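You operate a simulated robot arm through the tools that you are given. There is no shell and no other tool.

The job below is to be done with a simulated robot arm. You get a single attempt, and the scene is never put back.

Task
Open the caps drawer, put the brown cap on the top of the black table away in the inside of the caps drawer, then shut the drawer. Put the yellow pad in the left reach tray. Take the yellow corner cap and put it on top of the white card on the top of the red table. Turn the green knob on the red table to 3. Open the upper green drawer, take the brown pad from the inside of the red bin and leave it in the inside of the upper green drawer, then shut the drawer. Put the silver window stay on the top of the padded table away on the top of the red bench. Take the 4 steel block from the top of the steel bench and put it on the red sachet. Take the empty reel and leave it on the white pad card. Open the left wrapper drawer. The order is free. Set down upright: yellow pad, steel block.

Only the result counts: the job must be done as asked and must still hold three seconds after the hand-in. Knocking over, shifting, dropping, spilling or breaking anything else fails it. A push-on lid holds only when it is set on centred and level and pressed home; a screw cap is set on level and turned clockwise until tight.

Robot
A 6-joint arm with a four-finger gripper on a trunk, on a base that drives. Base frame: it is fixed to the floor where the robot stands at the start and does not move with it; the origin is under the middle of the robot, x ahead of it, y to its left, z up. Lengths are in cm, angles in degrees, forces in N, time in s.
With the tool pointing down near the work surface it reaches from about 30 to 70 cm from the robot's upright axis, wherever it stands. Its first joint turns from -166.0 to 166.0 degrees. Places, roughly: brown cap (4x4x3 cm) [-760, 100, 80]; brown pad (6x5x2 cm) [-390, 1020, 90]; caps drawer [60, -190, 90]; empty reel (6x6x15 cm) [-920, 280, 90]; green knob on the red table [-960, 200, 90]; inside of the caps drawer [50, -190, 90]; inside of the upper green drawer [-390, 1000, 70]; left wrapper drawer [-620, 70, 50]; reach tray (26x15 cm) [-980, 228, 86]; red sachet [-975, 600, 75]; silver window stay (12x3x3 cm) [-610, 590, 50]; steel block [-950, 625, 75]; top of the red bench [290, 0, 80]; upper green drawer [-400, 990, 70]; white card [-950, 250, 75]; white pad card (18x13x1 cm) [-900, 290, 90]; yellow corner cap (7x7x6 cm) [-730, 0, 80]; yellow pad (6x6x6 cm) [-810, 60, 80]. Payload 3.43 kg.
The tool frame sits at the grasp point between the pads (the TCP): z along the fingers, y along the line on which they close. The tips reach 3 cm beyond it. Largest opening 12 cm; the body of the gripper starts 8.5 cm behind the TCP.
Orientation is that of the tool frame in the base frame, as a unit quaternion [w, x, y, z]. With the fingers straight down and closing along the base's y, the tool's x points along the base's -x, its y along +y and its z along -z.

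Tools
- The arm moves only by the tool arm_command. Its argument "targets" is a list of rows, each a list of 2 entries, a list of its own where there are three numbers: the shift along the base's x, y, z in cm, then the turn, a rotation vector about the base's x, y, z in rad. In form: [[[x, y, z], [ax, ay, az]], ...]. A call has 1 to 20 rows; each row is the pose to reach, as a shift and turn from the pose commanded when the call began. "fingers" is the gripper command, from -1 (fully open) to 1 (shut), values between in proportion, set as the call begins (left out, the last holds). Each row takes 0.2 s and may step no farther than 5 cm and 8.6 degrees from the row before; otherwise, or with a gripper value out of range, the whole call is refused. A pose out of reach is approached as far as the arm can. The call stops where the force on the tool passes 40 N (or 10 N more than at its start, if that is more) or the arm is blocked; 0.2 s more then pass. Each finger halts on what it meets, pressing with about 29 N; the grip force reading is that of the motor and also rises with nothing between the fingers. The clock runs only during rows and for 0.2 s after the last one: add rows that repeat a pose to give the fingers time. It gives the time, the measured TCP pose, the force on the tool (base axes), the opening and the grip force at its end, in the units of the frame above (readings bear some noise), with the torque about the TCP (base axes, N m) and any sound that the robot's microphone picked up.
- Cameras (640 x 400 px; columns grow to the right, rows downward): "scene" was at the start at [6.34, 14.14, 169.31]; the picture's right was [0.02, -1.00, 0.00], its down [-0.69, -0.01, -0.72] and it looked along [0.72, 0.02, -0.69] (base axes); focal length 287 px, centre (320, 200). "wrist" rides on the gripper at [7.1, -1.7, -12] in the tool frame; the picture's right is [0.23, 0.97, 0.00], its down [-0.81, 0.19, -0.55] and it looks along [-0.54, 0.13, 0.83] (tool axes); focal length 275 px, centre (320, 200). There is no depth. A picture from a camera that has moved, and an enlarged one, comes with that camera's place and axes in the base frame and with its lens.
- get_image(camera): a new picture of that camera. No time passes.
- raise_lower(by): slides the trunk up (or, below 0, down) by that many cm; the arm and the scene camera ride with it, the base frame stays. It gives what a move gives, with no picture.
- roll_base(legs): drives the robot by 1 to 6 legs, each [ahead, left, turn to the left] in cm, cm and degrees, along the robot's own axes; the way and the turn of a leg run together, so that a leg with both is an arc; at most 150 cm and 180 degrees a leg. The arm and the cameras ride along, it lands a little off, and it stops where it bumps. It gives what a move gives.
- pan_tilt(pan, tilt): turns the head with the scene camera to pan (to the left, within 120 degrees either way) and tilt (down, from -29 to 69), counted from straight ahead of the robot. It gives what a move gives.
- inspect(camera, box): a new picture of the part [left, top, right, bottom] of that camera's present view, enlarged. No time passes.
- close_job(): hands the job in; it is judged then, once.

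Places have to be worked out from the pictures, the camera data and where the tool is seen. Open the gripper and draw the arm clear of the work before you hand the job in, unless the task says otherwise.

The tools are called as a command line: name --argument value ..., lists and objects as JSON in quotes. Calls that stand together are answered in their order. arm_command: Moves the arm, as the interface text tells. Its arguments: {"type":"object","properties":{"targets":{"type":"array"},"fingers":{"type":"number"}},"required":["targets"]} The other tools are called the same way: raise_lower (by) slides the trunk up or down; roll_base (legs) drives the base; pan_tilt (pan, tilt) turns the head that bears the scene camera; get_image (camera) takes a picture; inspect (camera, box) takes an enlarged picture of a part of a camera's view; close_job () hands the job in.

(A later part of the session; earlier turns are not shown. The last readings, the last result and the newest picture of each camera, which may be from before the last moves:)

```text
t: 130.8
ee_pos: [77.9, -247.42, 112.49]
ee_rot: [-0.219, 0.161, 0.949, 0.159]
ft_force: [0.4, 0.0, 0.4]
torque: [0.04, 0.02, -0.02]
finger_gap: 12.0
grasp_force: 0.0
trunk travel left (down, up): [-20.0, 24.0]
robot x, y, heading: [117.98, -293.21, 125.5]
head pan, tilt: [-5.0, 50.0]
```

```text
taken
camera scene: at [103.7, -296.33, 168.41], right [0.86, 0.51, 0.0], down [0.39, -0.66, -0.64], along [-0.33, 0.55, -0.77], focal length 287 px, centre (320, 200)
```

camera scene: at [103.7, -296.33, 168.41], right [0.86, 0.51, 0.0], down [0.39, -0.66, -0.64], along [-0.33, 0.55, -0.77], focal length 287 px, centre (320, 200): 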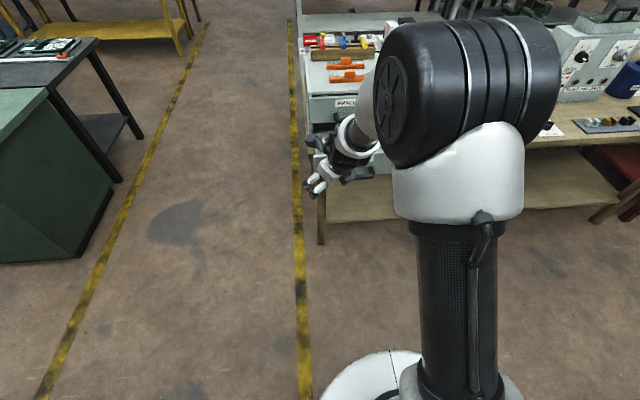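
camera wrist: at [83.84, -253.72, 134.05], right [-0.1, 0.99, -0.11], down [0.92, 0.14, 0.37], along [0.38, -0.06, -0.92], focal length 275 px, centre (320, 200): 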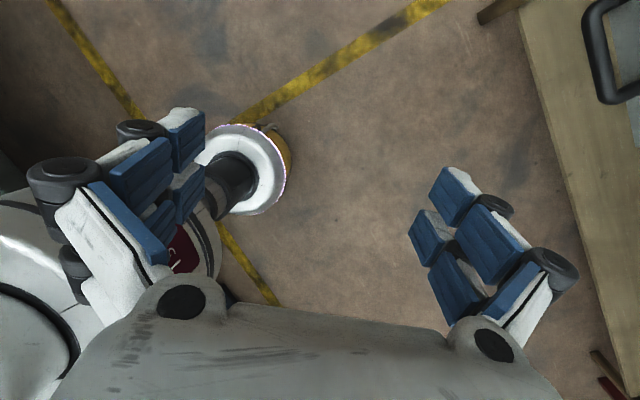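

Moving freely now; the tool is tilted 31° forward. I'll level it.

arm_command --targets '[[[0, 0, 0], [-0.098, -0.096, 0]], [[0, 0, 0], [-0.196, -0.192, 0]], [[0, 0, 0], [-0.294, -0.288, 0]], [[0, 0, 0], [-0.392, -0.384, 0]], [[0, 0, 0], [-0.392, -0.384, 0]]]'

get_image --camera "scene"

```text
t: 132.0
ee_pos: [80.72, -250.46, 109.09]
ee_rot: [-0.089, 0.167, 0.981, -0.05]
ft_force: [0.7, 0.1, -1.2]
torque: [-0.02, 0.04, 0.0]
finger_gap: 12.0
grasp_force: 0.0
out of reach, approached as far as the arm can: row 1, 2, 3, 4, 5
trunk travel left (down, up): [-20.0, 24.0]
robot x, y, heading: [117.74, -293.4, 125.6]
head pan, tilt: [-5.0, 50.0]
```

```text
taken
camera scene: at [103.8, -296.3, 168.43], right [0.86, 0.51, 0.0], down [0.39, -0.66, -0.64], along [-0.33, 0.55, -0.77], focal length 287 px, centre (320, 200)
```

scene: 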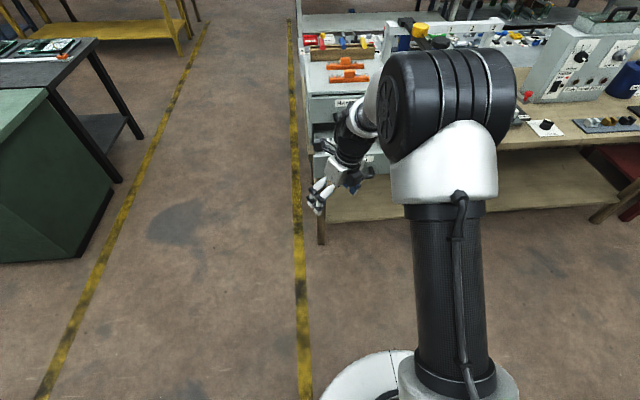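

I'm back on the wrong branch because that yaw direction was at a joint limit. I'll repeat the flip: roll left, swing to forward a bit farther out, then spin and pitch down.

arm_command --targets '[[[-1, -0.7, 1], [-0.079, 0.111, 0]], [[-2, -1.4, 2], [-0.158, 0.221, 0]], [[-2.9, -2.1, 3], [-0.238, 0.332, 0]], [[-3.9, -2.8, 4], [-0.317, 0.442, 0]], [[-4.9, -3.5, 5], [-0.396, 0.553, 0]], [[-5.8, -4.2, 6], [-0.475, 0.664, 0]], [[-6.8, -4.9, 7], [-0.554, 0.774, 0]], [[-7.8, -5.6, 7], [-0.634, 0.885, 0]], [[-8.7, -6.3, 7], [-0.713, 0.995, 0]], [[-9.7, -7, 7], [-0.792, 1.106, 0]]]'

arm_command --targets '[[[0.2, 2.2, 0], [0, 0, -0.145]], [[0.4, 4.4, 0], [0, 0, -0.29]], [[0.6, 6.6, 0], [0, 0, -0.435]], [[0.8, 8.8, 0], [0, 0, -0.58]], [[1.2, 11, 0], [0, 0, -0.725]], [[2, 13.2, 0], [0, 0, -0.87]], [[3, 15.4, 0], [0, 0, -1.015]], [[4, 17.4, 0], [0, 0, -1.16]], [[5, 19, 0], [0, 0, -1.305]], [[6, 20, 0], [0, 0, -1.45]], [[6, 20, 0], [0, 0, -1.571]], [[6, 20, 0], [0, 0, -1.571]]]'

get_image --camera "scene"

```text
t: 134.2
ee_pos: [70.54, -257.22, 115.87]
ee_rot: [-0.51, 0.137, 0.698, -0.483]
ft_force: [-0.5, 0.3, -0.6]
torque: [-0.02, 0.01, 0.01]
finger_gap: 11.99
grasp_force: 0.0
trunk travel left (down, up): [-20.0, 24.0]
robot x, y, heading: [117.49, -292.98, 125.5]
head pan, tilt: [-5.0, 50.0]
```

```text
t: 136.8
ee_pos: [76.72, -237.2, 115.69]
ee_rot: [0.701, -0.592, -0.397, -0.019]
ft_force: [0.8, 1.2, -0.2]
torque: [0.0, -0.01, 0.0]
finger_gap: 12.0
grasp_force: 0.1
trunk travel left (down, up): [-20.0, 24.0]
robot x, y, heading: [117.87, -293.15, 125.7]
head pan, tilt: [-5.0, 50.0]
```

```text
taken
camera scene: at [103.78, -296.28, 168.42], right [0.86, 0.51, 0.0], down [0.39, -0.66, -0.64], along [-0.33, 0.55, -0.77], focal length 287 px, centre (320, 200)
```

scene: 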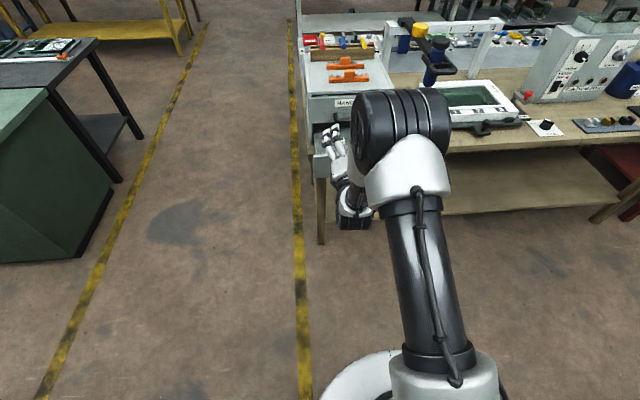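

Free and pointing forward (122°) with the camera up-right. I'll spin the hand about its axis by 126° so that the camera ends up below, which puts the last joint back mid-range.

arm_command --targets '[[[0, 0, 0], [-0.073, 0.116, 0]], [[0, 0, 0], [-0.147, 0.232, 0]], [[0, 0, 0], [-0.22, 0.349, 0]], [[0, 0, 0], [-0.294, 0.465, 0]], [[0, 0, 0], [-0.367, 0.581, 0]], [[0, 0, 0], [-0.441, 0.697, 0]], [[0, 0, 0], [-0.514, 0.813, 0]], [[0, 0, 0], [-0.587, 0.93, 0]], [[0, 0, 0], [-0.661, 1.046, 0]], [[0, 0, 0], [-0.734, 1.162, 0]], [[0, 0, 0], [-0.808, 1.278, 0]], [[0, 0, 0], [-0.881, 1.394, 0]], [[0, 0, 0], [-0.955, 1.51, 0]], [[0, 0, 0], [-1.028, 1.627, 0]], [[0, 0, 0], [-1.102, 1.743, 0]], [[0, 0, 0], [-1.175, 1.859, 0]]]'

get_image --camera "scene"

```text
t: 140.2
ee_pos: [76.84, -237.31, 115.9]
ee_rot: [0.335, -0.616, 0.34, 0.627]
ft_force: [-0.1, 0.0, 0.0]
torque: [-0.01, -0.01, 0.01]
finger_gap: 12.01
grasp_force: 0.0
trunk travel left (down, up): [-20.0, 24.0]
robot x, y, heading: [117.7, -293.23, 125.7]
head pan, tilt: [-5.0, 50.0]
```

```text
taken
camera scene: at [103.73, -296.31, 168.42], right [0.86, 0.51, 0.0], down [0.39, -0.66, -0.64], along [-0.33, 0.55, -0.77], focal length 287 px, centre (320, 200)
```

scene: 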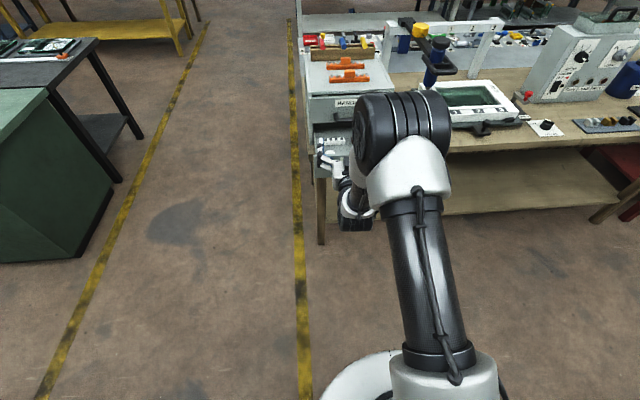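

The camera is now below. I align with the heading, move to 62 ahead / left -2.5, and then pitch down in-plane.

arm_command --targets '[[[1.7, -1, -3], [0, 0, 0.015]], [[3.4, -2, -6], [0, 0, 0.03]], [[5.1, -3, -9], [0, 0, 0.047]], [[6.8, -4.1, -11], [0, 0, 0.047]], [[6.8, -4.1, -11], [0, 0, 0.047]]]'

arm_command --targets '[[[0, 0, 1], [-0.117, -0.084, 0]], [[0, 0, 2], [-0.234, -0.168, 0]], [[0, 0, 3], [-0.35, -0.252, 0]], [[0, 0, 4], [-0.467, -0.337, 0]], [[0, 0, 5], [-0.584, -0.421, 0]], [[0, 0, 5], [-0.701, -0.505, 0]], [[0, 0, 5], [-0.817, -0.59, 0]], [[0, 0, 5], [-0.934, -0.674, 0]], [[0, 0, 5], [-1.051, -0.758, 0]], [[0, 0, 5], [-1.168, -0.842, 0]], [[0, 0, 5], [-1.274, -0.919, 0]], [[0, 0, 5], [-1.274, -0.919, 0]]]'

get_image --camera "scene"

```text
t: 141.4
ee_pos: [83.57, -241.62, 104.91]
ee_rot: [0.321, -0.624, 0.325, 0.634]
ft_force: [0.6, -0.1, -0.4]
torque: [0.02, 0.04, 0.03]
finger_gap: 12.0
grasp_force: 0.0
trunk travel left (down, up): [-20.0, 24.0]
robot x, y, heading: [117.93, -293.14, 125.6]
head pan, tilt: [-5.0, 50.0]
```

```text
t: 144.0
ee_pos: [83.59, -241.35, 109.82]
ee_rot: [-0.003, 0.888, -0.46, -0.004]
ft_force: [0.3, 0.0, 0.0]
torque: [0.02, 0.02, 0.03]
finger_gap: 11.99
grasp_force: 0.1
out of reach, approached as far as the arm can: row 7
trunk travel left (down, up): [-20.0, 24.0]
robot x, y, heading: [117.74, -292.97, 125.5]
head pan, tilt: [-5.0, 50.0]
```

```text
taken
camera scene: at [103.76, -296.36, 168.42], right [0.86, 0.51, 0.0], down [0.39, -0.66, -0.64], along [-0.33, 0.55, -0.77], focal length 287 px, centre (320, 200)
```

scene: 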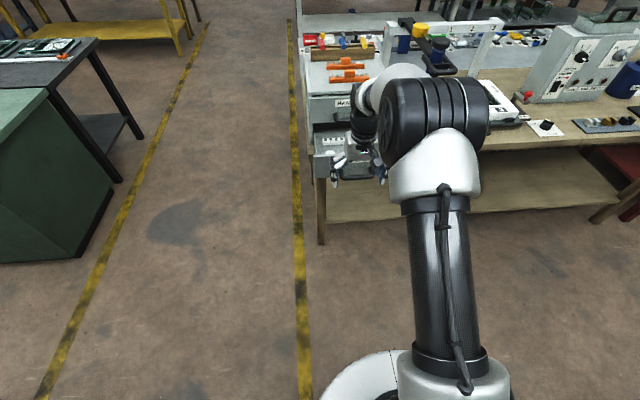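

The tool is straight down in the standard orientation. I retract it to the driving posture (37 ahead, z 131).

arm_command --targets '[[[2.3, -3.2, 3], [0, 0, 0]], [[4.6, -6.5, 6], [0, 0, 0]], [[6.9, -9.7, 9], [0, 0, 0]], [[9.2, -13, 12], [0, 0, 0]], [[11.5, -16.2, 15], [0, 0, 0]], [[14, -19.7, 18], [0, 0, 0]], [[14, -19.7, 21], [0, 0, 0]]]'

pan_tilt --pan 60 --tilt 30

get_image --camera "scene"

```text
refused: row 2 steps farther than a row can; nothing moved
```

```text
t: 145.3
ee_pos: [83.59, -241.35, 109.81]
ee_rot: [-0.004, 0.888, -0.46, -0.004]
ft_force: [0.0, -0.5, -1.3]
torque: [0.01, -0.01, 0.03]
finger_gap: 12.0
grasp_force: 0.2
trunk travel left (down, up): [-20.0, 24.0]
robot x, y, heading: [117.36, -293.54, 125.7]
head pan, tilt: [60.0, 30.0]
```

```text
taken
camera scene: at [98.65, -303.81, 171.37], right [-0.1, 1.0, 0.0], down [0.5, 0.05, -0.87], along [-0.86, -0.08, -0.5], focal length 287 px, centre (320, 200)
```

scene: 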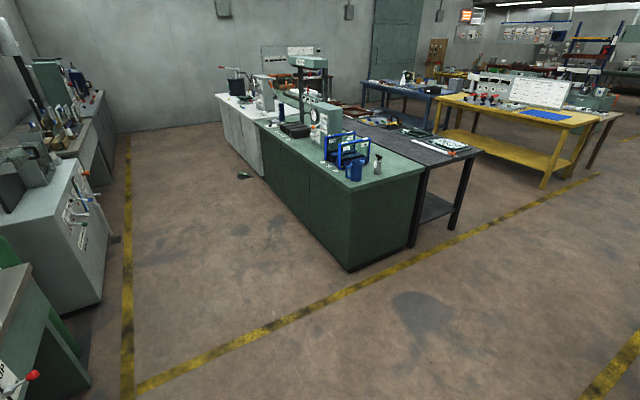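

I'll redo the retract with smaller steps, then drive left into the cross aisle and ahead along it.

arm_command --targets '[[[2, -2.8, 3], [0, 0, 0]], [[4, -5.6, 6], [0, 0, 0]], [[6, -8.4, 9], [0, 0, 0]], [[8, -11.2, 12], [0, 0, 0]], [[10, -14, 15], [0, 0, 0]], [[12, -16.8, 18], [0, 0, 0]], [[14, -19.6, 21], [0, 0, 0]]]'

roll_base --legs '[[0, 102, 0], [110, 0, 0]]'

pan_tilt --pan 0 --tilt 30

get_image --camera "scene"

```text
t: 146.9
ee_pos: [97.81, -260.89, 130.9]
ee_rot: [-0.004, 0.888, -0.46, -0.005]
ft_force: [0.7, -0.7, 0.0]
torque: [0.06, 0.04, -0.02]
finger_gap: 11.98
grasp_force: 0.1
trunk travel left (down, up): [-20.0, 24.0]
robot x, y, heading: [117.78, -293.18, 125.6]
head pan, tilt: [60.0, 30.0]
```

```text
t: 157.2
ee_pos: [-45.3, -232.94, 130.77]
ee_rot: [-0.003, 0.884, -0.468, -0.004]
ft_force: [-0.5, 0.4, -0.2]
torque: [0.01, -0.02, 0.0]
finger_gap: 12.0
grasp_force: 0.0
trunk travel left (down, up): [-20.0, 24.0]
robot x, y, heading: [-25.83, -265.73, 124.9]
head pan, tilt: [60.0, 30.0]
```

```text
t: 158.5
ee_pos: [-45.2, -232.85, 130.87]
ee_rot: [-0.003, 0.884, -0.468, -0.005]
ft_force: [0.4, 0.1, 0.8]
torque: [-0.03, -0.02, 0.01]
finger_gap: 12.01
grasp_force: 0.2
trunk travel left (down, up): [-20.0, 24.0]
robot x, y, heading: [-25.74, -265.48, 124.5]
head pan, tilt: [0.0, 30.0]
```

```text
taken
camera scene: at [-41.19, -267.94, 171.37], right [0.82, 0.57, 0.0], down [0.28, -0.41, -0.87], along [-0.49, 0.71, -0.5], focal length 287 px, centre (320, 200)
```

scene: 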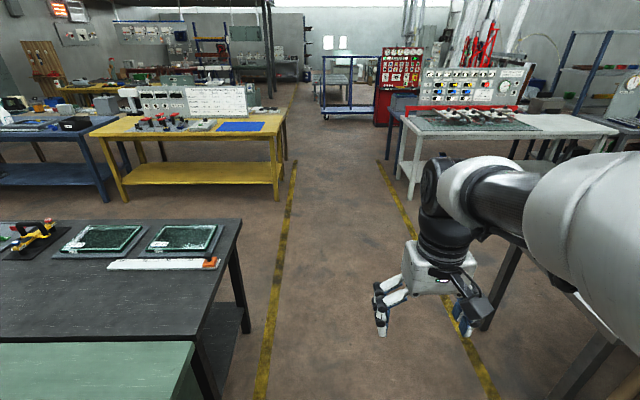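

The aisle continues ahead between the yellow table and the glass table. I'll drive ahead another 200 cm and survey.

roll_base --legs '[[115, 0, 0.5], [115, 0, 0]]'

get_image --camera "scene"

pan_tilt --pan 50 --tilt 15

get_image --camera "scene"

inspect --camera "scene" --box '[160, 60, 480, 260]'

```text
t: 169.9
ee_pos: [-171.39, -39.31, 130.77]
ee_rot: [-0.003, 0.877, -0.481, -0.004]
ft_force: [-0.2, 0.8, -0.7]
torque: [0.01, -0.03, -0.01]
finger_gap: 11.99
grasp_force: 0.0
trunk travel left (down, up): [-20.0, 24.0]
robot x, y, heading: [-152.67, -72.95, 123.0]
head pan, tilt: [0.0, 30.0]
```

```text
taken
camera scene: at [-168.34, -74.55, 171.37], right [0.84, 0.54, 0.0], down [0.27, -0.42, -0.87], along [-0.47, 0.73, -0.5], focal length 287 px, centre (320, 200)
```

scene: 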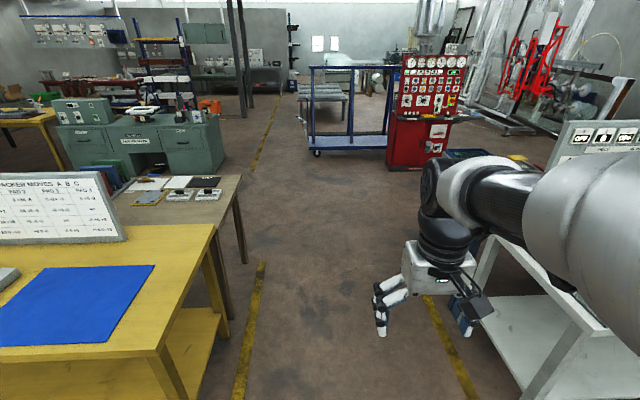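

```text
t: 171.1
ee_pos: [-171.3, -39.49, 130.69]
ee_rot: [-0.003, 0.876, -0.482, -0.004]
ft_force: [-1.2, -0.1, -0.1]
torque: [-0.03, -0.02, 0.04]
finger_gap: 11.99
grasp_force: 0.0
trunk travel left (down, up): [-20.0, 24.0]
robot x, y, heading: [-152.78, -73.1, 123.2]
head pan, tilt: [50.0, 15.0]
```

```text
taken
camera scene: at [-172.67, -81.01, 173.79], right [0.12, 0.99, 0.0], down [0.26, -0.03, -0.97], along [-0.96, 0.12, -0.26], focal length 287 px, centre (320, 200)
```

scene: 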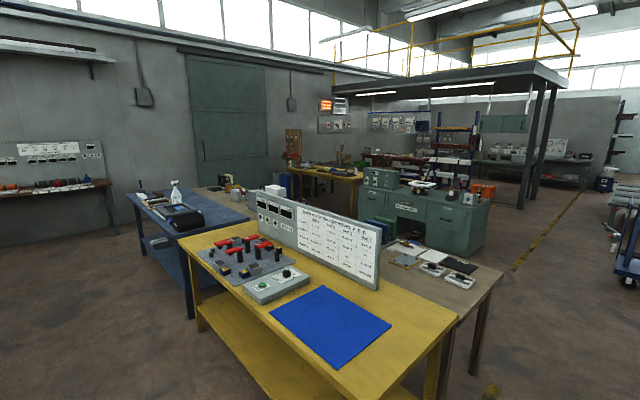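

```text
2.00 times, centred on (320, 160) of scene
camera zoom: at [-172.67, -81.01, 173.79], right [0.12, 0.99, 0.0], down [0.26, -0.03, -0.97], along [-0.96, 0.12, -0.26], focal length 575 px, centre (320, 280)
```

zoom: 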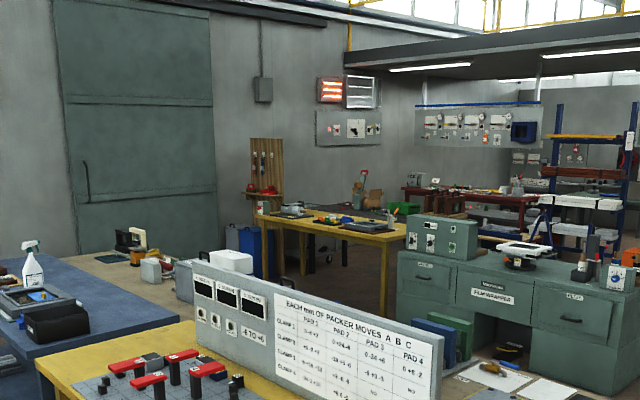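

I can see a green desk "FILM WRAPPER" with drawers facing this way. I'll zoom in.

inspect --camera "scene" --box '[350, 150, 510, 250]'

inspect --camera "scene" --box '[270, 120, 430, 220]'

inspect --camera "scene" --box '[360, 110, 520, 210]'

```text
4.00 times, centred on (430, 200) of scene
camera zoom: at [-172.67, -81.01, 173.79], right [0.12, 0.99, 0.0], down [0.26, -0.03, -0.97], along [-0.96, 0.12, -0.26], focal length 1149 px, centre (-120, 200)
```

zoom: 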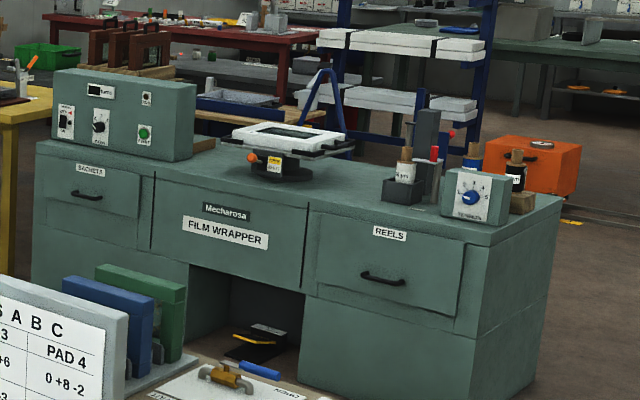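

```text
4.00 times, centred on (350, 170) of scene
camera zoom: at [-172.67, -81.01, 173.79], right [0.12, 0.99, 0.0], down [0.26, -0.03, -0.97], along [-0.96, 0.12, -0.26], focal length 1149 px, centre (200, 320)
```

zoom: 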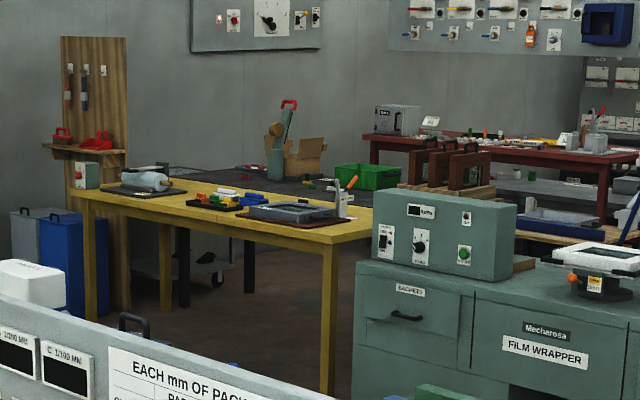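

```text
4.00 times, centred on (440, 160) of scene
camera zoom: at [-172.67, -81.01, 173.79], right [0.12, 0.99, 0.0], down [0.26, -0.03, -0.97], along [-0.96, 0.12, -0.26], focal length 1149 px, centre (-160, 360)
```

zoom: 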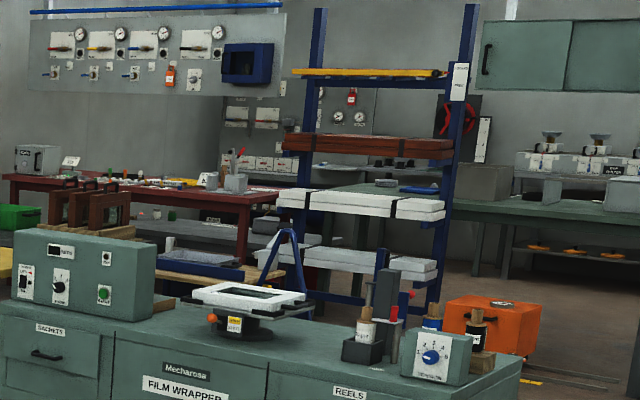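

The "left wrapper drawer" is the SACHETS drawer of the green desk; the black table lies behind the yellow one. I'll drive on along the aisle and look left again.

roll_base --legs '[[100, 0, 2], [100, 0, 0]]'

get_image --camera "scene"

pan_tilt --pan 10 --tilt 20

get_image --camera "scene"

pan_tilt --pan 95 --tilt 20

get_image --camera "scene"

```text
t: 181.1
ee_pos: [-283.05, 128.68, 130.83]
ee_rot: [-0.004, 0.879, -0.477, -0.004]
ft_force: [0.0, 0.3, 0.9]
torque: [0.02, -0.02, 0.0]
finger_gap: 12.0
grasp_force: 0.0
trunk travel left (down, up): [-20.0, 24.0]
robot x, y, heading: [-264.19, 95.62, 123.7]
head pan, tilt: [50.0, 15.0]
```

```text
taken
camera scene: at [-284.07, 87.14, 173.79], right [0.11, 0.99, 0.0], down [0.26, -0.03, -0.97], along [-0.96, 0.11, -0.26], focal length 287 px, centre (320, 200)
```

scene: 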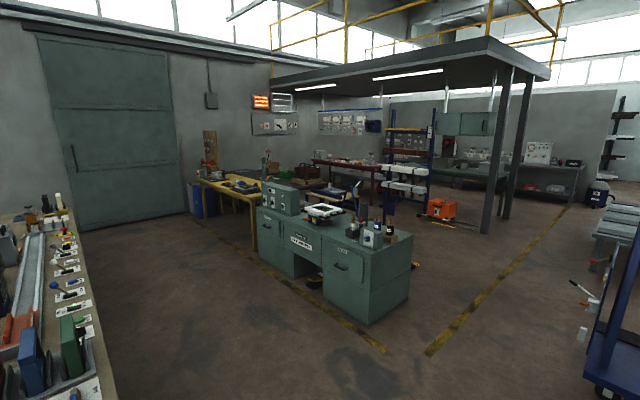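

```text
t: 182.2
ee_pos: [-283.01, 128.72, 130.74]
ee_rot: [-0.002, 0.879, -0.477, -0.004]
ft_force: [0.2, 1.4, -0.1]
torque: [-0.04, -0.01, 0.0]
finger_gap: 12.01
grasp_force: 0.0
trunk travel left (down, up): [-20.0, 24.0]
robot x, y, heading: [-264.32, 95.69, 123.6]
head pan, tilt: [10.0, 20.0]
```

```text
taken
camera scene: at [-281.18, 92.79, 172.98], right [0.73, 0.69, 0.0], down [0.24, -0.25, -0.94], along [-0.65, 0.68, -0.34], focal length 287 px, centre (320, 200)
```

scene: 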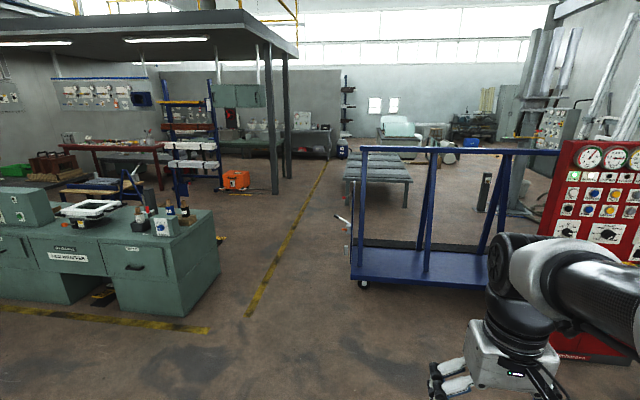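

```text
t: 183.8
ee_pos: [-283.07, 128.58, 130.78]
ee_rot: [-0.003, 0.878, -0.478, -0.004]
ft_force: [0.3, -0.2, 0.1]
torque: [0.01, 0.0, -0.05]
finger_gap: 11.99
grasp_force: 0.0
trunk travel left (down, up): [-20.0, 24.0]
robot x, y, heading: [-264.06, 95.5, 123.4]
head pan, tilt: [95.0, 20.0]
```

```text
taken
camera scene: at [-282.07, 80.26, 172.98], right [-0.62, 0.78, 0.0], down [0.27, 0.21, -0.94], along [-0.74, -0.58, -0.34], focal length 287 px, centre (320, 200)
```

scene: 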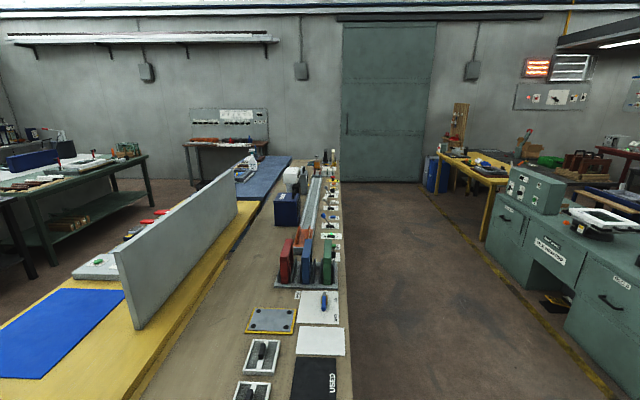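

A blue cart stands in the middle of the aisle ahead (left corner about e=-171), the desk's right side is at about e=-312. I'll shift left ~95 cm to pass between them and look again.

roll_base --legs '[[0, 0, 1.5], [30, 95, 0]]'

pan_tilt --pan 0 --tilt 30

get_image --camera "scene"

pan_tilt --pan 30 --tilt 15

get_image --camera "scene"

```text
t: 189.3
ee_pos: [-378.4, 97.65, 130.88]
ee_rot: [-0.005, 0.883, -0.469, -0.004]
ft_force: [0.2, -0.5, -0.1]
torque: [0.0, 0.02, 0.02]
finger_gap: 12.01
grasp_force: 0.0
trunk travel left (down, up): [-20.0, 24.0]
robot x, y, heading: [-359.01, 65.19, 124.9]
head pan, tilt: [95.0, 20.0]
```

```text
t: 191.0
ee_pos: [-378.31, 97.79, 130.74]
ee_rot: [-0.004, 0.884, -0.468, -0.005]
ft_force: [0.0, 0.2, 0.7]
torque: [0.0, 0.03, 0.01]
finger_gap: 12.0
grasp_force: 0.0
trunk travel left (down, up): [-20.0, 24.0]
robot x, y, heading: [-358.62, 64.94, 124.7]
head pan, tilt: [0.0, 30.0]
```

```text
taken
camera scene: at [-374.25, 62.77, 171.37], right [0.82, 0.57, 0.0], down [0.28, -0.41, -0.87], along [-0.49, 0.71, -0.5], focal length 287 px, centre (320, 200)
```

scene: 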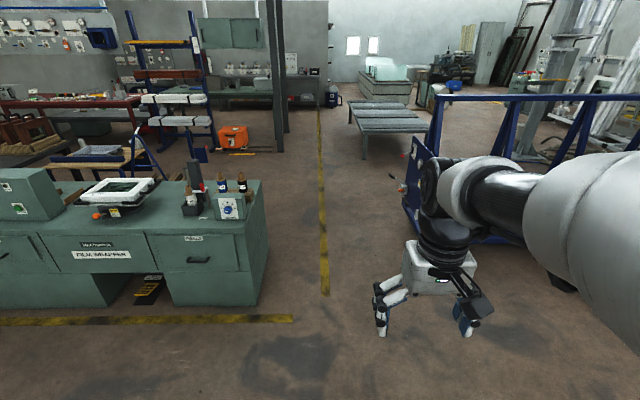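

```text
t: 192.0
ee_pos: [-378.27, 97.79, 130.74]
ee_rot: [-0.004, 0.884, -0.468, -0.004]
ft_force: [0.0, 0.1, 0.7]
torque: [0.0, -0.01, 0.0]
finger_gap: 12.01
grasp_force: 0.1
trunk travel left (down, up): [-20.0, 24.0]
robot x, y, heading: [-358.82, 64.71, 124.8]
head pan, tilt: [30.0, 15.0]
```

```text
taken
camera scene: at [-377.54, 59.35, 173.79], right [0.43, 0.9, 0.0], down [0.23, -0.11, -0.97], along [-0.87, 0.41, -0.26], focal length 287 px, centre (320, 200)
```

scene: 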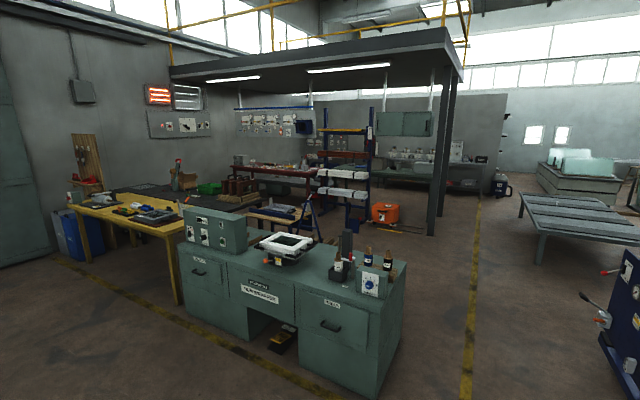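

I'll zoom in on the yellow and black tables from here to spot the caps and pads.

inspect --camera "scene" --box '[60, 150, 220, 250]'

inspect --camera "scene" --box '[160, 140, 320, 240]'

inspect --camera "scene" --box '[300, 120, 500, 245]'

```text
4.00 times, centred on (140, 200) of scene
camera zoom: at [-377.54, 59.35, 173.79], right [0.43, 0.9, 0.0], down [0.23, -0.11, -0.97], along [-0.87, 0.41, -0.26], focal length 1149 px, centre (1040, 200)
```

zoom: 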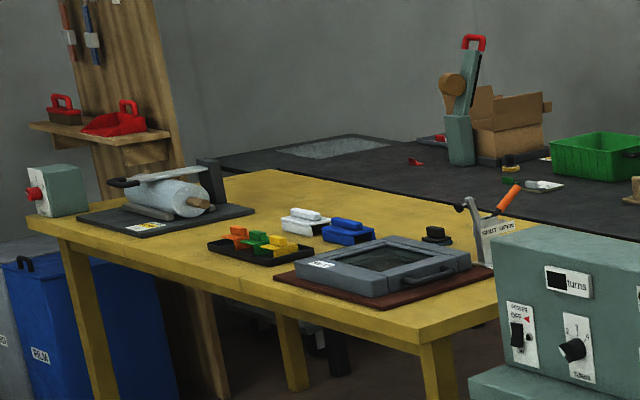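

```text
4.00 times, centred on (240, 190) of scene
camera zoom: at [-377.54, 59.35, 173.79], right [0.43, 0.9, 0.0], down [0.23, -0.11, -0.97], along [-0.87, 0.41, -0.26], focal length 1149 px, centre (640, 240)
```

zoom: 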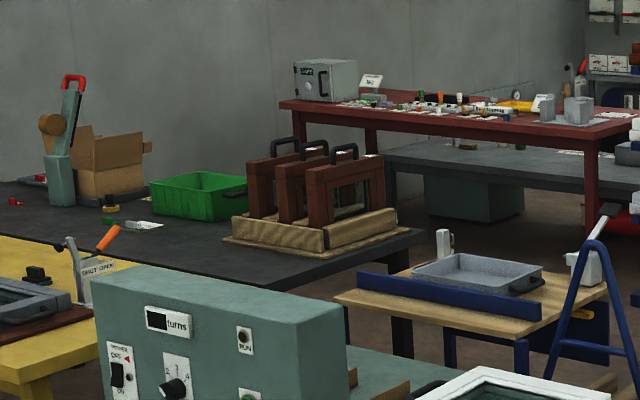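

```text
3.20 times, centred on (400, 182) of scene
camera zoom: at [-377.54, 59.35, 173.79], right [0.43, 0.9, 0.0], down [0.23, -0.11, -0.97], along [-0.87, 0.41, -0.26], focal length 919 px, centre (64, 256)
```

zoom: 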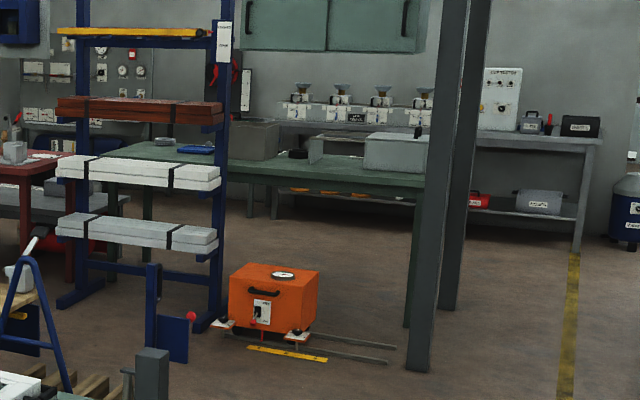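

The brown cap is not visible from here. I'll pass between the desk and the cart and look at the black table from its other side.

roll_base --legs '[[130, 0, 0], [120, 0, 0]]'

pan_tilt --pan 90 --tilt 20

get_image --camera "scene"

pan_tilt --pan 40 --tilt 20

get_image --camera "scene"

pan_tilt --pan -10 --tilt 20

get_image --camera "scene"

```text
t: 203.9
ee_pos: [-511.43, 301.36, 130.63]
ee_rot: [-0.002, 0.876, -0.482, -0.003]
ft_force: [-0.4, 0.8, -0.5]
torque: [0.01, -0.02, -0.03]
finger_gap: 11.99
grasp_force: 0.2
trunk travel left (down, up): [-20.0, 24.0]
robot x, y, heading: [-493.39, 268.02, 122.7]
head pan, tilt: [30.0, 15.0]
```

```text
t: 205.2
ee_pos: [-511.35, 301.46, 130.82]
ee_rot: [-0.003, 0.876, -0.482, -0.004]
ft_force: [0.5, -0.2, 0.2]
torque: [-0.05, 0.02, 0.03]
finger_gap: 12.0
grasp_force: 0.1
trunk travel left (down, up): [-20.0, 24.0]
robot x, y, heading: [-493.15, 267.87, 123.1]
head pan, tilt: [90.0, 20.0]
```

```text
taken
camera scene: at [-511.41, 253.57, 172.98], right [-0.54, 0.84, 0.0], down [0.29, 0.19, -0.94], along [-0.79, -0.51, -0.34], focal length 287 px, centre (320, 200)
```

scene: 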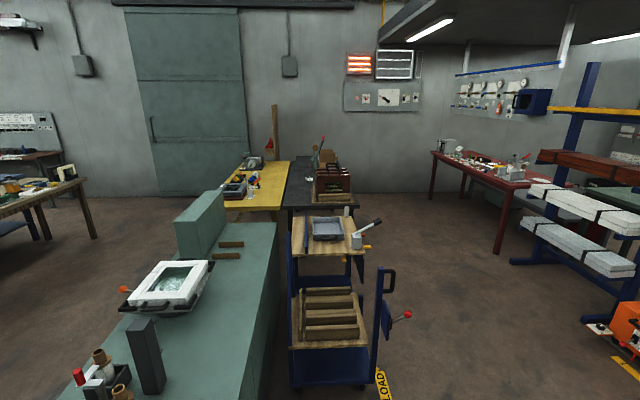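

```text
t: 206.4
ee_pos: [-511.48, 301.37, 130.72]
ee_rot: [-0.003, 0.877, -0.481, -0.004]
ft_force: [0.6, -0.2, -0.5]
torque: [-0.04, -0.01, 0.04]
finger_gap: 12.04
grasp_force: 0.0
trunk travel left (down, up): [-20.0, 24.0]
robot x, y, heading: [-492.98, 268.32, 122.7]
head pan, tilt: [40.0, 20.0]
```

```text
taken
camera scene: at [-512.48, 261.35, 172.98], right [0.29, 0.96, 0.0], down [0.33, -0.1, -0.94], along [-0.9, 0.28, -0.34], focal length 287 px, centre (320, 200)
```

scene: 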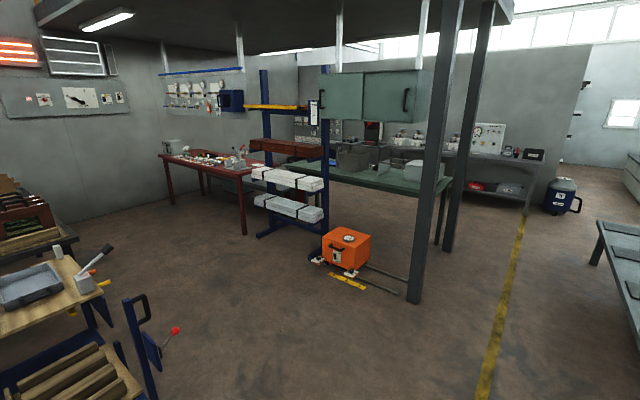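

```text
t: 207.6
ee_pos: [-511.38, 301.18, 130.75]
ee_rot: [-0.003, 0.876, -0.481, -0.004]
ft_force: [0.2, -0.4, 0.2]
torque: [-0.03, 0.02, -0.01]
finger_gap: 11.99
grasp_force: 0.0
trunk travel left (down, up): [-20.0, 24.0]
robot x, y, heading: [-493.0, 267.91, 123.0]
head pan, tilt: [-10.0, 20.0]
```

```text
taken
camera scene: at [-507.2, 267.19, 172.98], right [0.92, 0.39, 0.0], down [0.13, -0.32, -0.94], along [-0.37, 0.87, -0.34], focal length 287 px, centre (320, 200)
```

scene: 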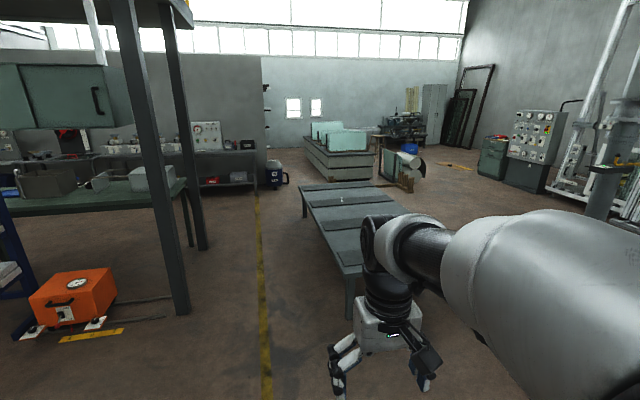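

There is open space behind the black table. I'll zoom in on the black table from this end, and on the red table and the trolley.

pan_tilt --pan 85 --tilt 20

inspect --camera "scene" --box '[230, 130, 390, 230]'

inspect --camera "scene" --box '[400, 110, 560, 210]'

```text
t: 209.3
ee_pos: [-511.49, 301.31, 130.76]
ee_rot: [-0.003, 0.876, -0.482, -0.005]
ft_force: [-0.1, -0.1, 0.7]
torque: [-0.02, -0.02, 0.0]
finger_gap: 12.02
grasp_force: 0.1
trunk travel left (down, up): [-20.0, 24.0]
robot x, y, heading: [-493.0, 268.13, 122.8]
head pan, tilt: [85.0, 20.0]
```

```text
4.00 times, centred on (310, 180) of scene
camera zoom: at [-511.82, 254.27, 172.98], right [-0.47, 0.88, 0.0], down [0.3, 0.16, -0.94], along [-0.83, -0.44, -0.34], focal length 1149 px, centre (360, 280)
```

zoom: 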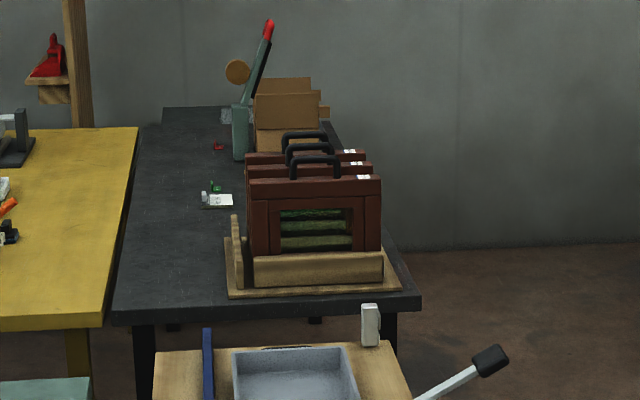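

```text
4.00 times, centred on (480, 160) of scene
camera zoom: at [-511.82, 254.27, 172.98], right [-0.47, 0.88, 0.0], down [0.3, 0.16, -0.94], along [-0.83, -0.44, -0.34], focal length 1149 px, centre (-320, 360)
```

zoom: 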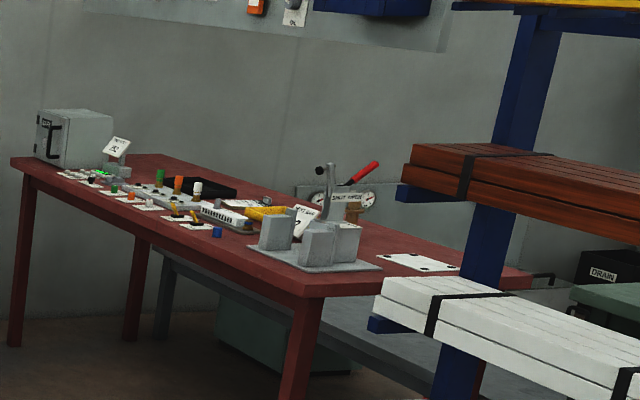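

The brown frames hide the spot where the cap should be. I'll drive ahead into the open area behind the black table, turn around to face it, and move along it.

roll_base --legs '[[133, 0, 2], [0, 60, 0], [0, 0, 180]]'

pan_tilt --pan 0 --tilt 25

get_image --camera "scene"

pan_tilt --pan -60 --tilt 20

get_image --camera "scene"

```text
t: 226.2
ee_pos: [-594.88, 309.05, 130.61]
ee_rot: [0.004, 0.464, 0.886, -0.003]
ft_force: [0.0, 0.6, 0.2]
torque: [0.0, 0.02, 0.0]
finger_gap: 12.0
grasp_force: 0.0
trunk travel left (down, up): [-20.0, 24.0]
robot x, y, heading: [-614.78, 341.71, -54.7]
head pan, tilt: [85.0, 20.0]
```

```text
t: 227.8
ee_pos: [-594.8, 309.05, 130.76]
ee_rot: [0.005, 0.464, 0.886, -0.003]
ft_force: [0.6, -0.3, 0.3]
torque: [0.01, -0.01, 0.01]
finger_gap: 12.0
grasp_force: 0.1
trunk travel left (down, up): [-20.0, 24.0]
robot x, y, heading: [-614.5, 341.73, -54.8]
head pan, tilt: [0.0, 25.0]
```

```text
taken
camera scene: at [-598.95, 343.87, 172.17], right [-0.82, -0.58, 0.0], down [-0.24, 0.35, -0.91], along [0.52, -0.74, -0.42], focal length 287 px, centre (320, 200)
```

scene: 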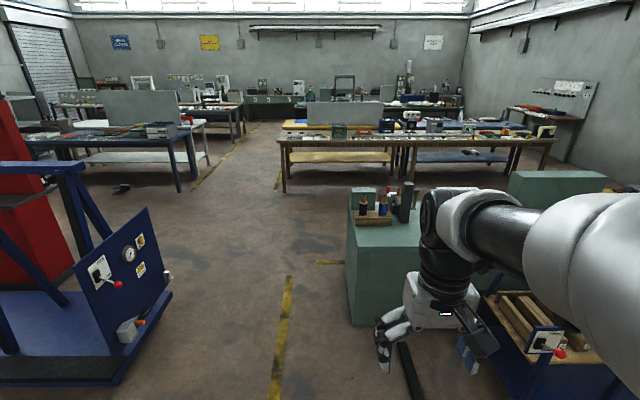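

```text
t: 229.1
ee_pos: [-594.91, 309.01, 130.81]
ee_rot: [0.004, 0.463, 0.886, -0.003]
ft_force: [-0.5, 0.4, 0.5]
torque: [0.0, -0.04, -0.04]
finger_gap: 11.99
grasp_force: 0.1
trunk travel left (down, up): [-20.0, 24.0]
robot x, y, heading: [-614.96, 341.65, -54.8]
head pan, tilt: [-60.0, 20.0]
```

```text
taken
camera scene: at [-608.17, 342.94, 172.98], right [-0.91, 0.42, 0.0], down [0.14, 0.31, -0.94], along [-0.39, -0.85, -0.34], focal length 287 px, centre (320, 200)
```

scene: 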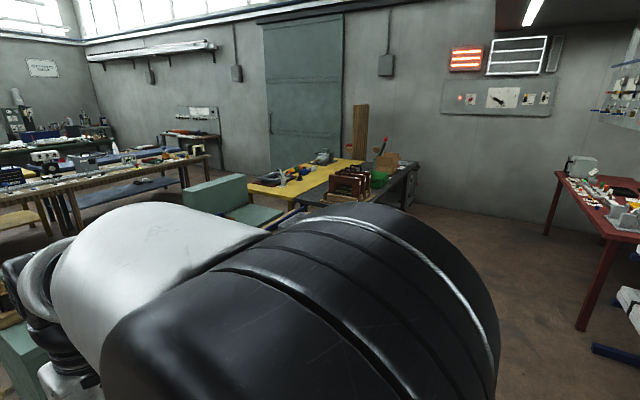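

I'm facing +s now with free floor to my right. I move right about 250 cm to stand behind the black table.

roll_base --legs '[[0, -125, 0], [0, -120, 0]]'

pan_tilt --pan 5 --tilt 35

get_image --camera "scene"

```text
t: 241.2
ee_pos: [-802.17, 171.92, 130.73]
ee_rot: [0.004, 0.477, 0.879, -0.003]
ft_force: [0.3, 0.5, -0.3]
torque: [0.01, -0.03, -0.01]
finger_gap: 11.98
grasp_force: 0.1
trunk travel left (down, up): [-20.0, 24.0]
robot x, y, heading: [-821.07, 205.17, -56.5]
head pan, tilt: [-60.0, 20.0]
```

```text
t: 242.6
ee_pos: [-802.31, 171.97, 130.74]
ee_rot: [0.004, 0.477, 0.879, -0.003]
ft_force: [0.0, -0.2, 0.4]
torque: [0.01, -0.01, 0.01]
finger_gap: 12.0
grasp_force: 0.1
trunk travel left (down, up): [-20.0, 24.0]
robot x, y, heading: [-820.98, 204.68, -56.4]
head pan, tilt: [5.0, 35.0]
```

```text
taken
camera scene: at [-804.92, 207.58, 170.59], right [-0.78, -0.62, 0.0], down [-0.36, 0.45, -0.82], along [0.51, -0.64, -0.57], focal length 287 px, centre (320, 200)
```

scene: 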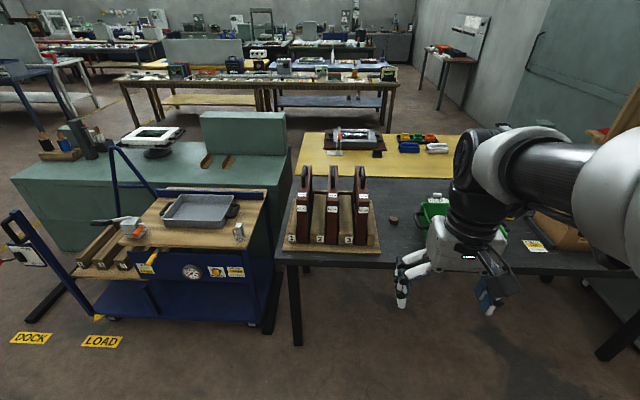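

The brown cap is visible at about (-761, 91, 76) next to the frames. The table has free space beneath, so I drive ahead 60 cm to bring the cap within reach.

roll_base --legs '[[0, 0, 1.4], [60, 0, 0]]'

pan_tilt --pan -10 --tilt 50

get_image --camera "scene"

get_image --camera "wrist"

```text
t: 246.3
ee_pos: [-767.04, 123.53, 130.75]
ee_rot: [0.004, 0.463, 0.886, -0.004]
ft_force: [0.5, -0.2, -0.2]
torque: [0.03, 0.02, 0.0]
finger_gap: 11.99
grasp_force: 0.1
trunk travel left (down, up): [-20.0, 24.0]
robot x, y, heading: [-787.18, 156.5, -54.8]
head pan, tilt: [5.0, 35.0]
```

```text
t: 247.1
ee_pos: [-767.0, 123.65, 130.78]
ee_rot: [0.004, 0.463, 0.886, -0.004]
ft_force: [0.0, 0.8, 0.0]
torque: [-0.01, -0.03, 0.0]
finger_gap: 12.01
grasp_force: 0.0
trunk travel left (down, up): [-20.0, 24.0]
robot x, y, heading: [-786.54, 156.33, -54.7]
head pan, tilt: [-10.0, 50.0]
```

```text
taken
camera scene: at [-773.1, 158.95, 168.42], right [-0.9, -0.43, 0.0], down [-0.33, 0.69, -0.64], along [0.27, -0.58, -0.77], focal length 287 px, centre (320, 200)
```

scene: 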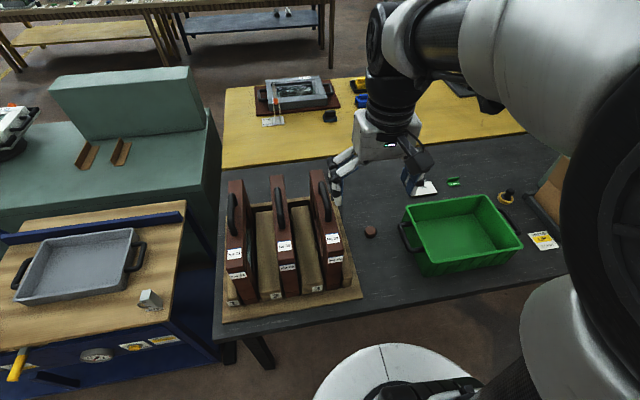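

```text
taken
camera wrist: at [-772.44, 128.76, 142.75], right [0.67, 0.74, -0.01], down [0.62, -0.55, 0.56], along [0.41, -0.38, -0.83], focal length 275 px, centre (320, 200)
```

wrist: 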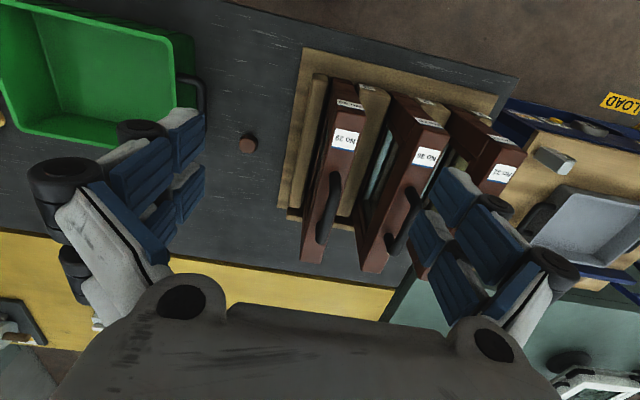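

The brown cap is about (-765, 98) on the table, ~8 cm from the frame tray. I'll move above it at z≈100 with the fingers opened to 8 cm and check with the wrist camera.

arm_command --targets '[[[0.2, -2.6, -3.1], [0, 0, 0]], [[0.4, -5.1, -6.2], [0, 0, 0]], [[0.6, -7.7, -9.3], [0, 0, 0]], [[0.8, -10.2, -12.4], [0, 0, 0]], [[1, -12.8, -15.5], [0, 0, 0]], [[1.2, -15.4, -18.6], [0, 0, 0]], [[1.4, -17.9, -21.7], [0, 0, 0]], [[1.6, -20.5, -24.8], [0, 0, 0]], [[1.8, -23, -27.9], [0, 0, 0]], [[2, -25.6, -31], [0, 0, 0]], [[2, -25.6, -31], [0, 0, 0]]]' --fingers -0.333

get_image --camera "wrist"

get_image --camera "scene"

```text
t: 249.4
ee_pos: [-765.17, 98.23, 99.95]
ee_rot: [0.004, 0.463, 0.886, -0.004]
ft_force: [0.1, -0.2, 0.2]
torque: [-0.05, 0.04, -0.01]
finger_gap: 7.98
grasp_force: 0.0
trunk travel left (down, up): [-20.0, 24.0]
robot x, y, heading: [-786.6, 156.46, -54.8]
head pan, tilt: [-10.0, 50.0]
```

```text
taken
camera wrist: at [-770.73, 103.3, 111.92], right [0.67, 0.74, -0.01], down [0.62, -0.55, 0.56], along [0.41, -0.38, -0.83], focal length 275 px, centre (320, 200)
```

wrist: 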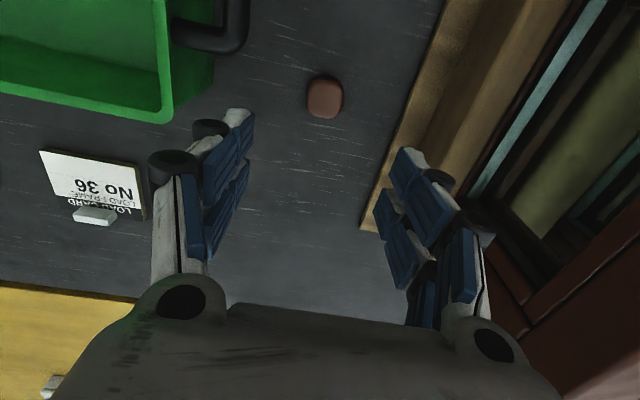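

```text
taken
camera scene: at [-773.12, 159.02, 168.42], right [-0.9, -0.43, 0.0], down [-0.33, 0.69, -0.64], along [0.27, -0.58, -0.77], focal length 287 px, centre (320, 200)
```

scene: 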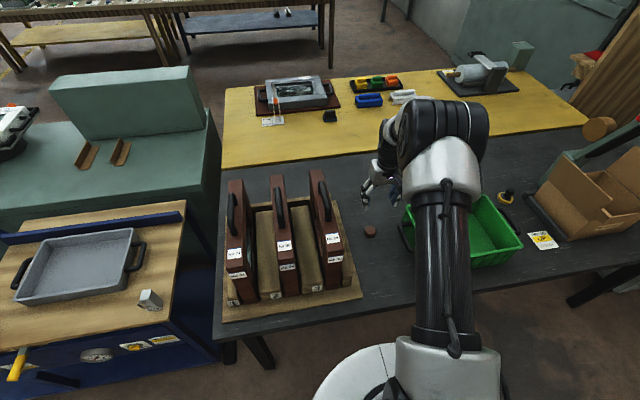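

The cap lies right beneath the TCP, centre about (-764.9, 98.7, 80.4). I'll go down to TCP z≈82.7 with fingertips just above the table.

arm_command --targets '[[[0.1, 0.1, -4], [0, 0, 0]], [[0.2, 0.3, -8], [0, 0, 0]], [[0.3, 0.5, -12], [0, 0, 0]], [[0.3, 0.5, -15], [0, 0, 0]], [[0.3, 0.5, -17.2], [0, 0, 0]], [[0.3, 0.5, -17.2], [0, 0, 0]]]'

get_image --camera "wrist"

inspect --camera "scene" --box '[330, 170, 426, 260]'

```text
t: 250.8
ee_pos: [-764.8, 98.55, 82.65]
ee_rot: [0.005, 0.463, 0.886, -0.003]
ft_force: [0.1, 0.1, 0.4]
torque: [-0.01, -0.02, -0.01]
finger_gap: 8.0
grasp_force: 0.0
trunk travel left (down, up): [-20.0, 24.0]
robot x, y, heading: [-786.72, 156.35, -54.7]
head pan, tilt: [-10.0, 50.0]
```

```text
taken
camera wrist: at [-770.24, 103.63, 94.66], right [0.67, 0.74, -0.01], down [0.62, -0.55, 0.56], along [0.41, -0.38, -0.83], focal length 275 px, centre (320, 200)
```

wrist: 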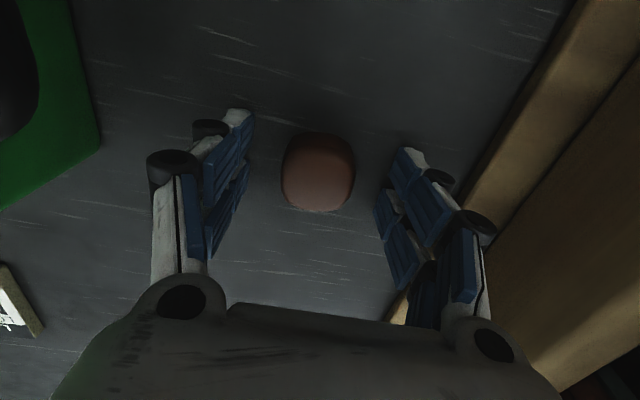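

```text
4.44 times, centred on (378, 215) of scene
camera zoom: at [-773.11, 158.95, 168.42], right [-0.9, -0.43, 0.0], down [-0.33, 0.69, -0.64], along [0.27, -0.58, -0.77], focal length 1277 px, centre (62, 133)
```

zoom: 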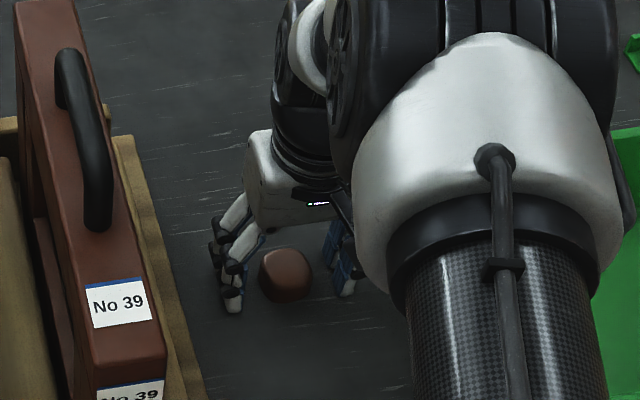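

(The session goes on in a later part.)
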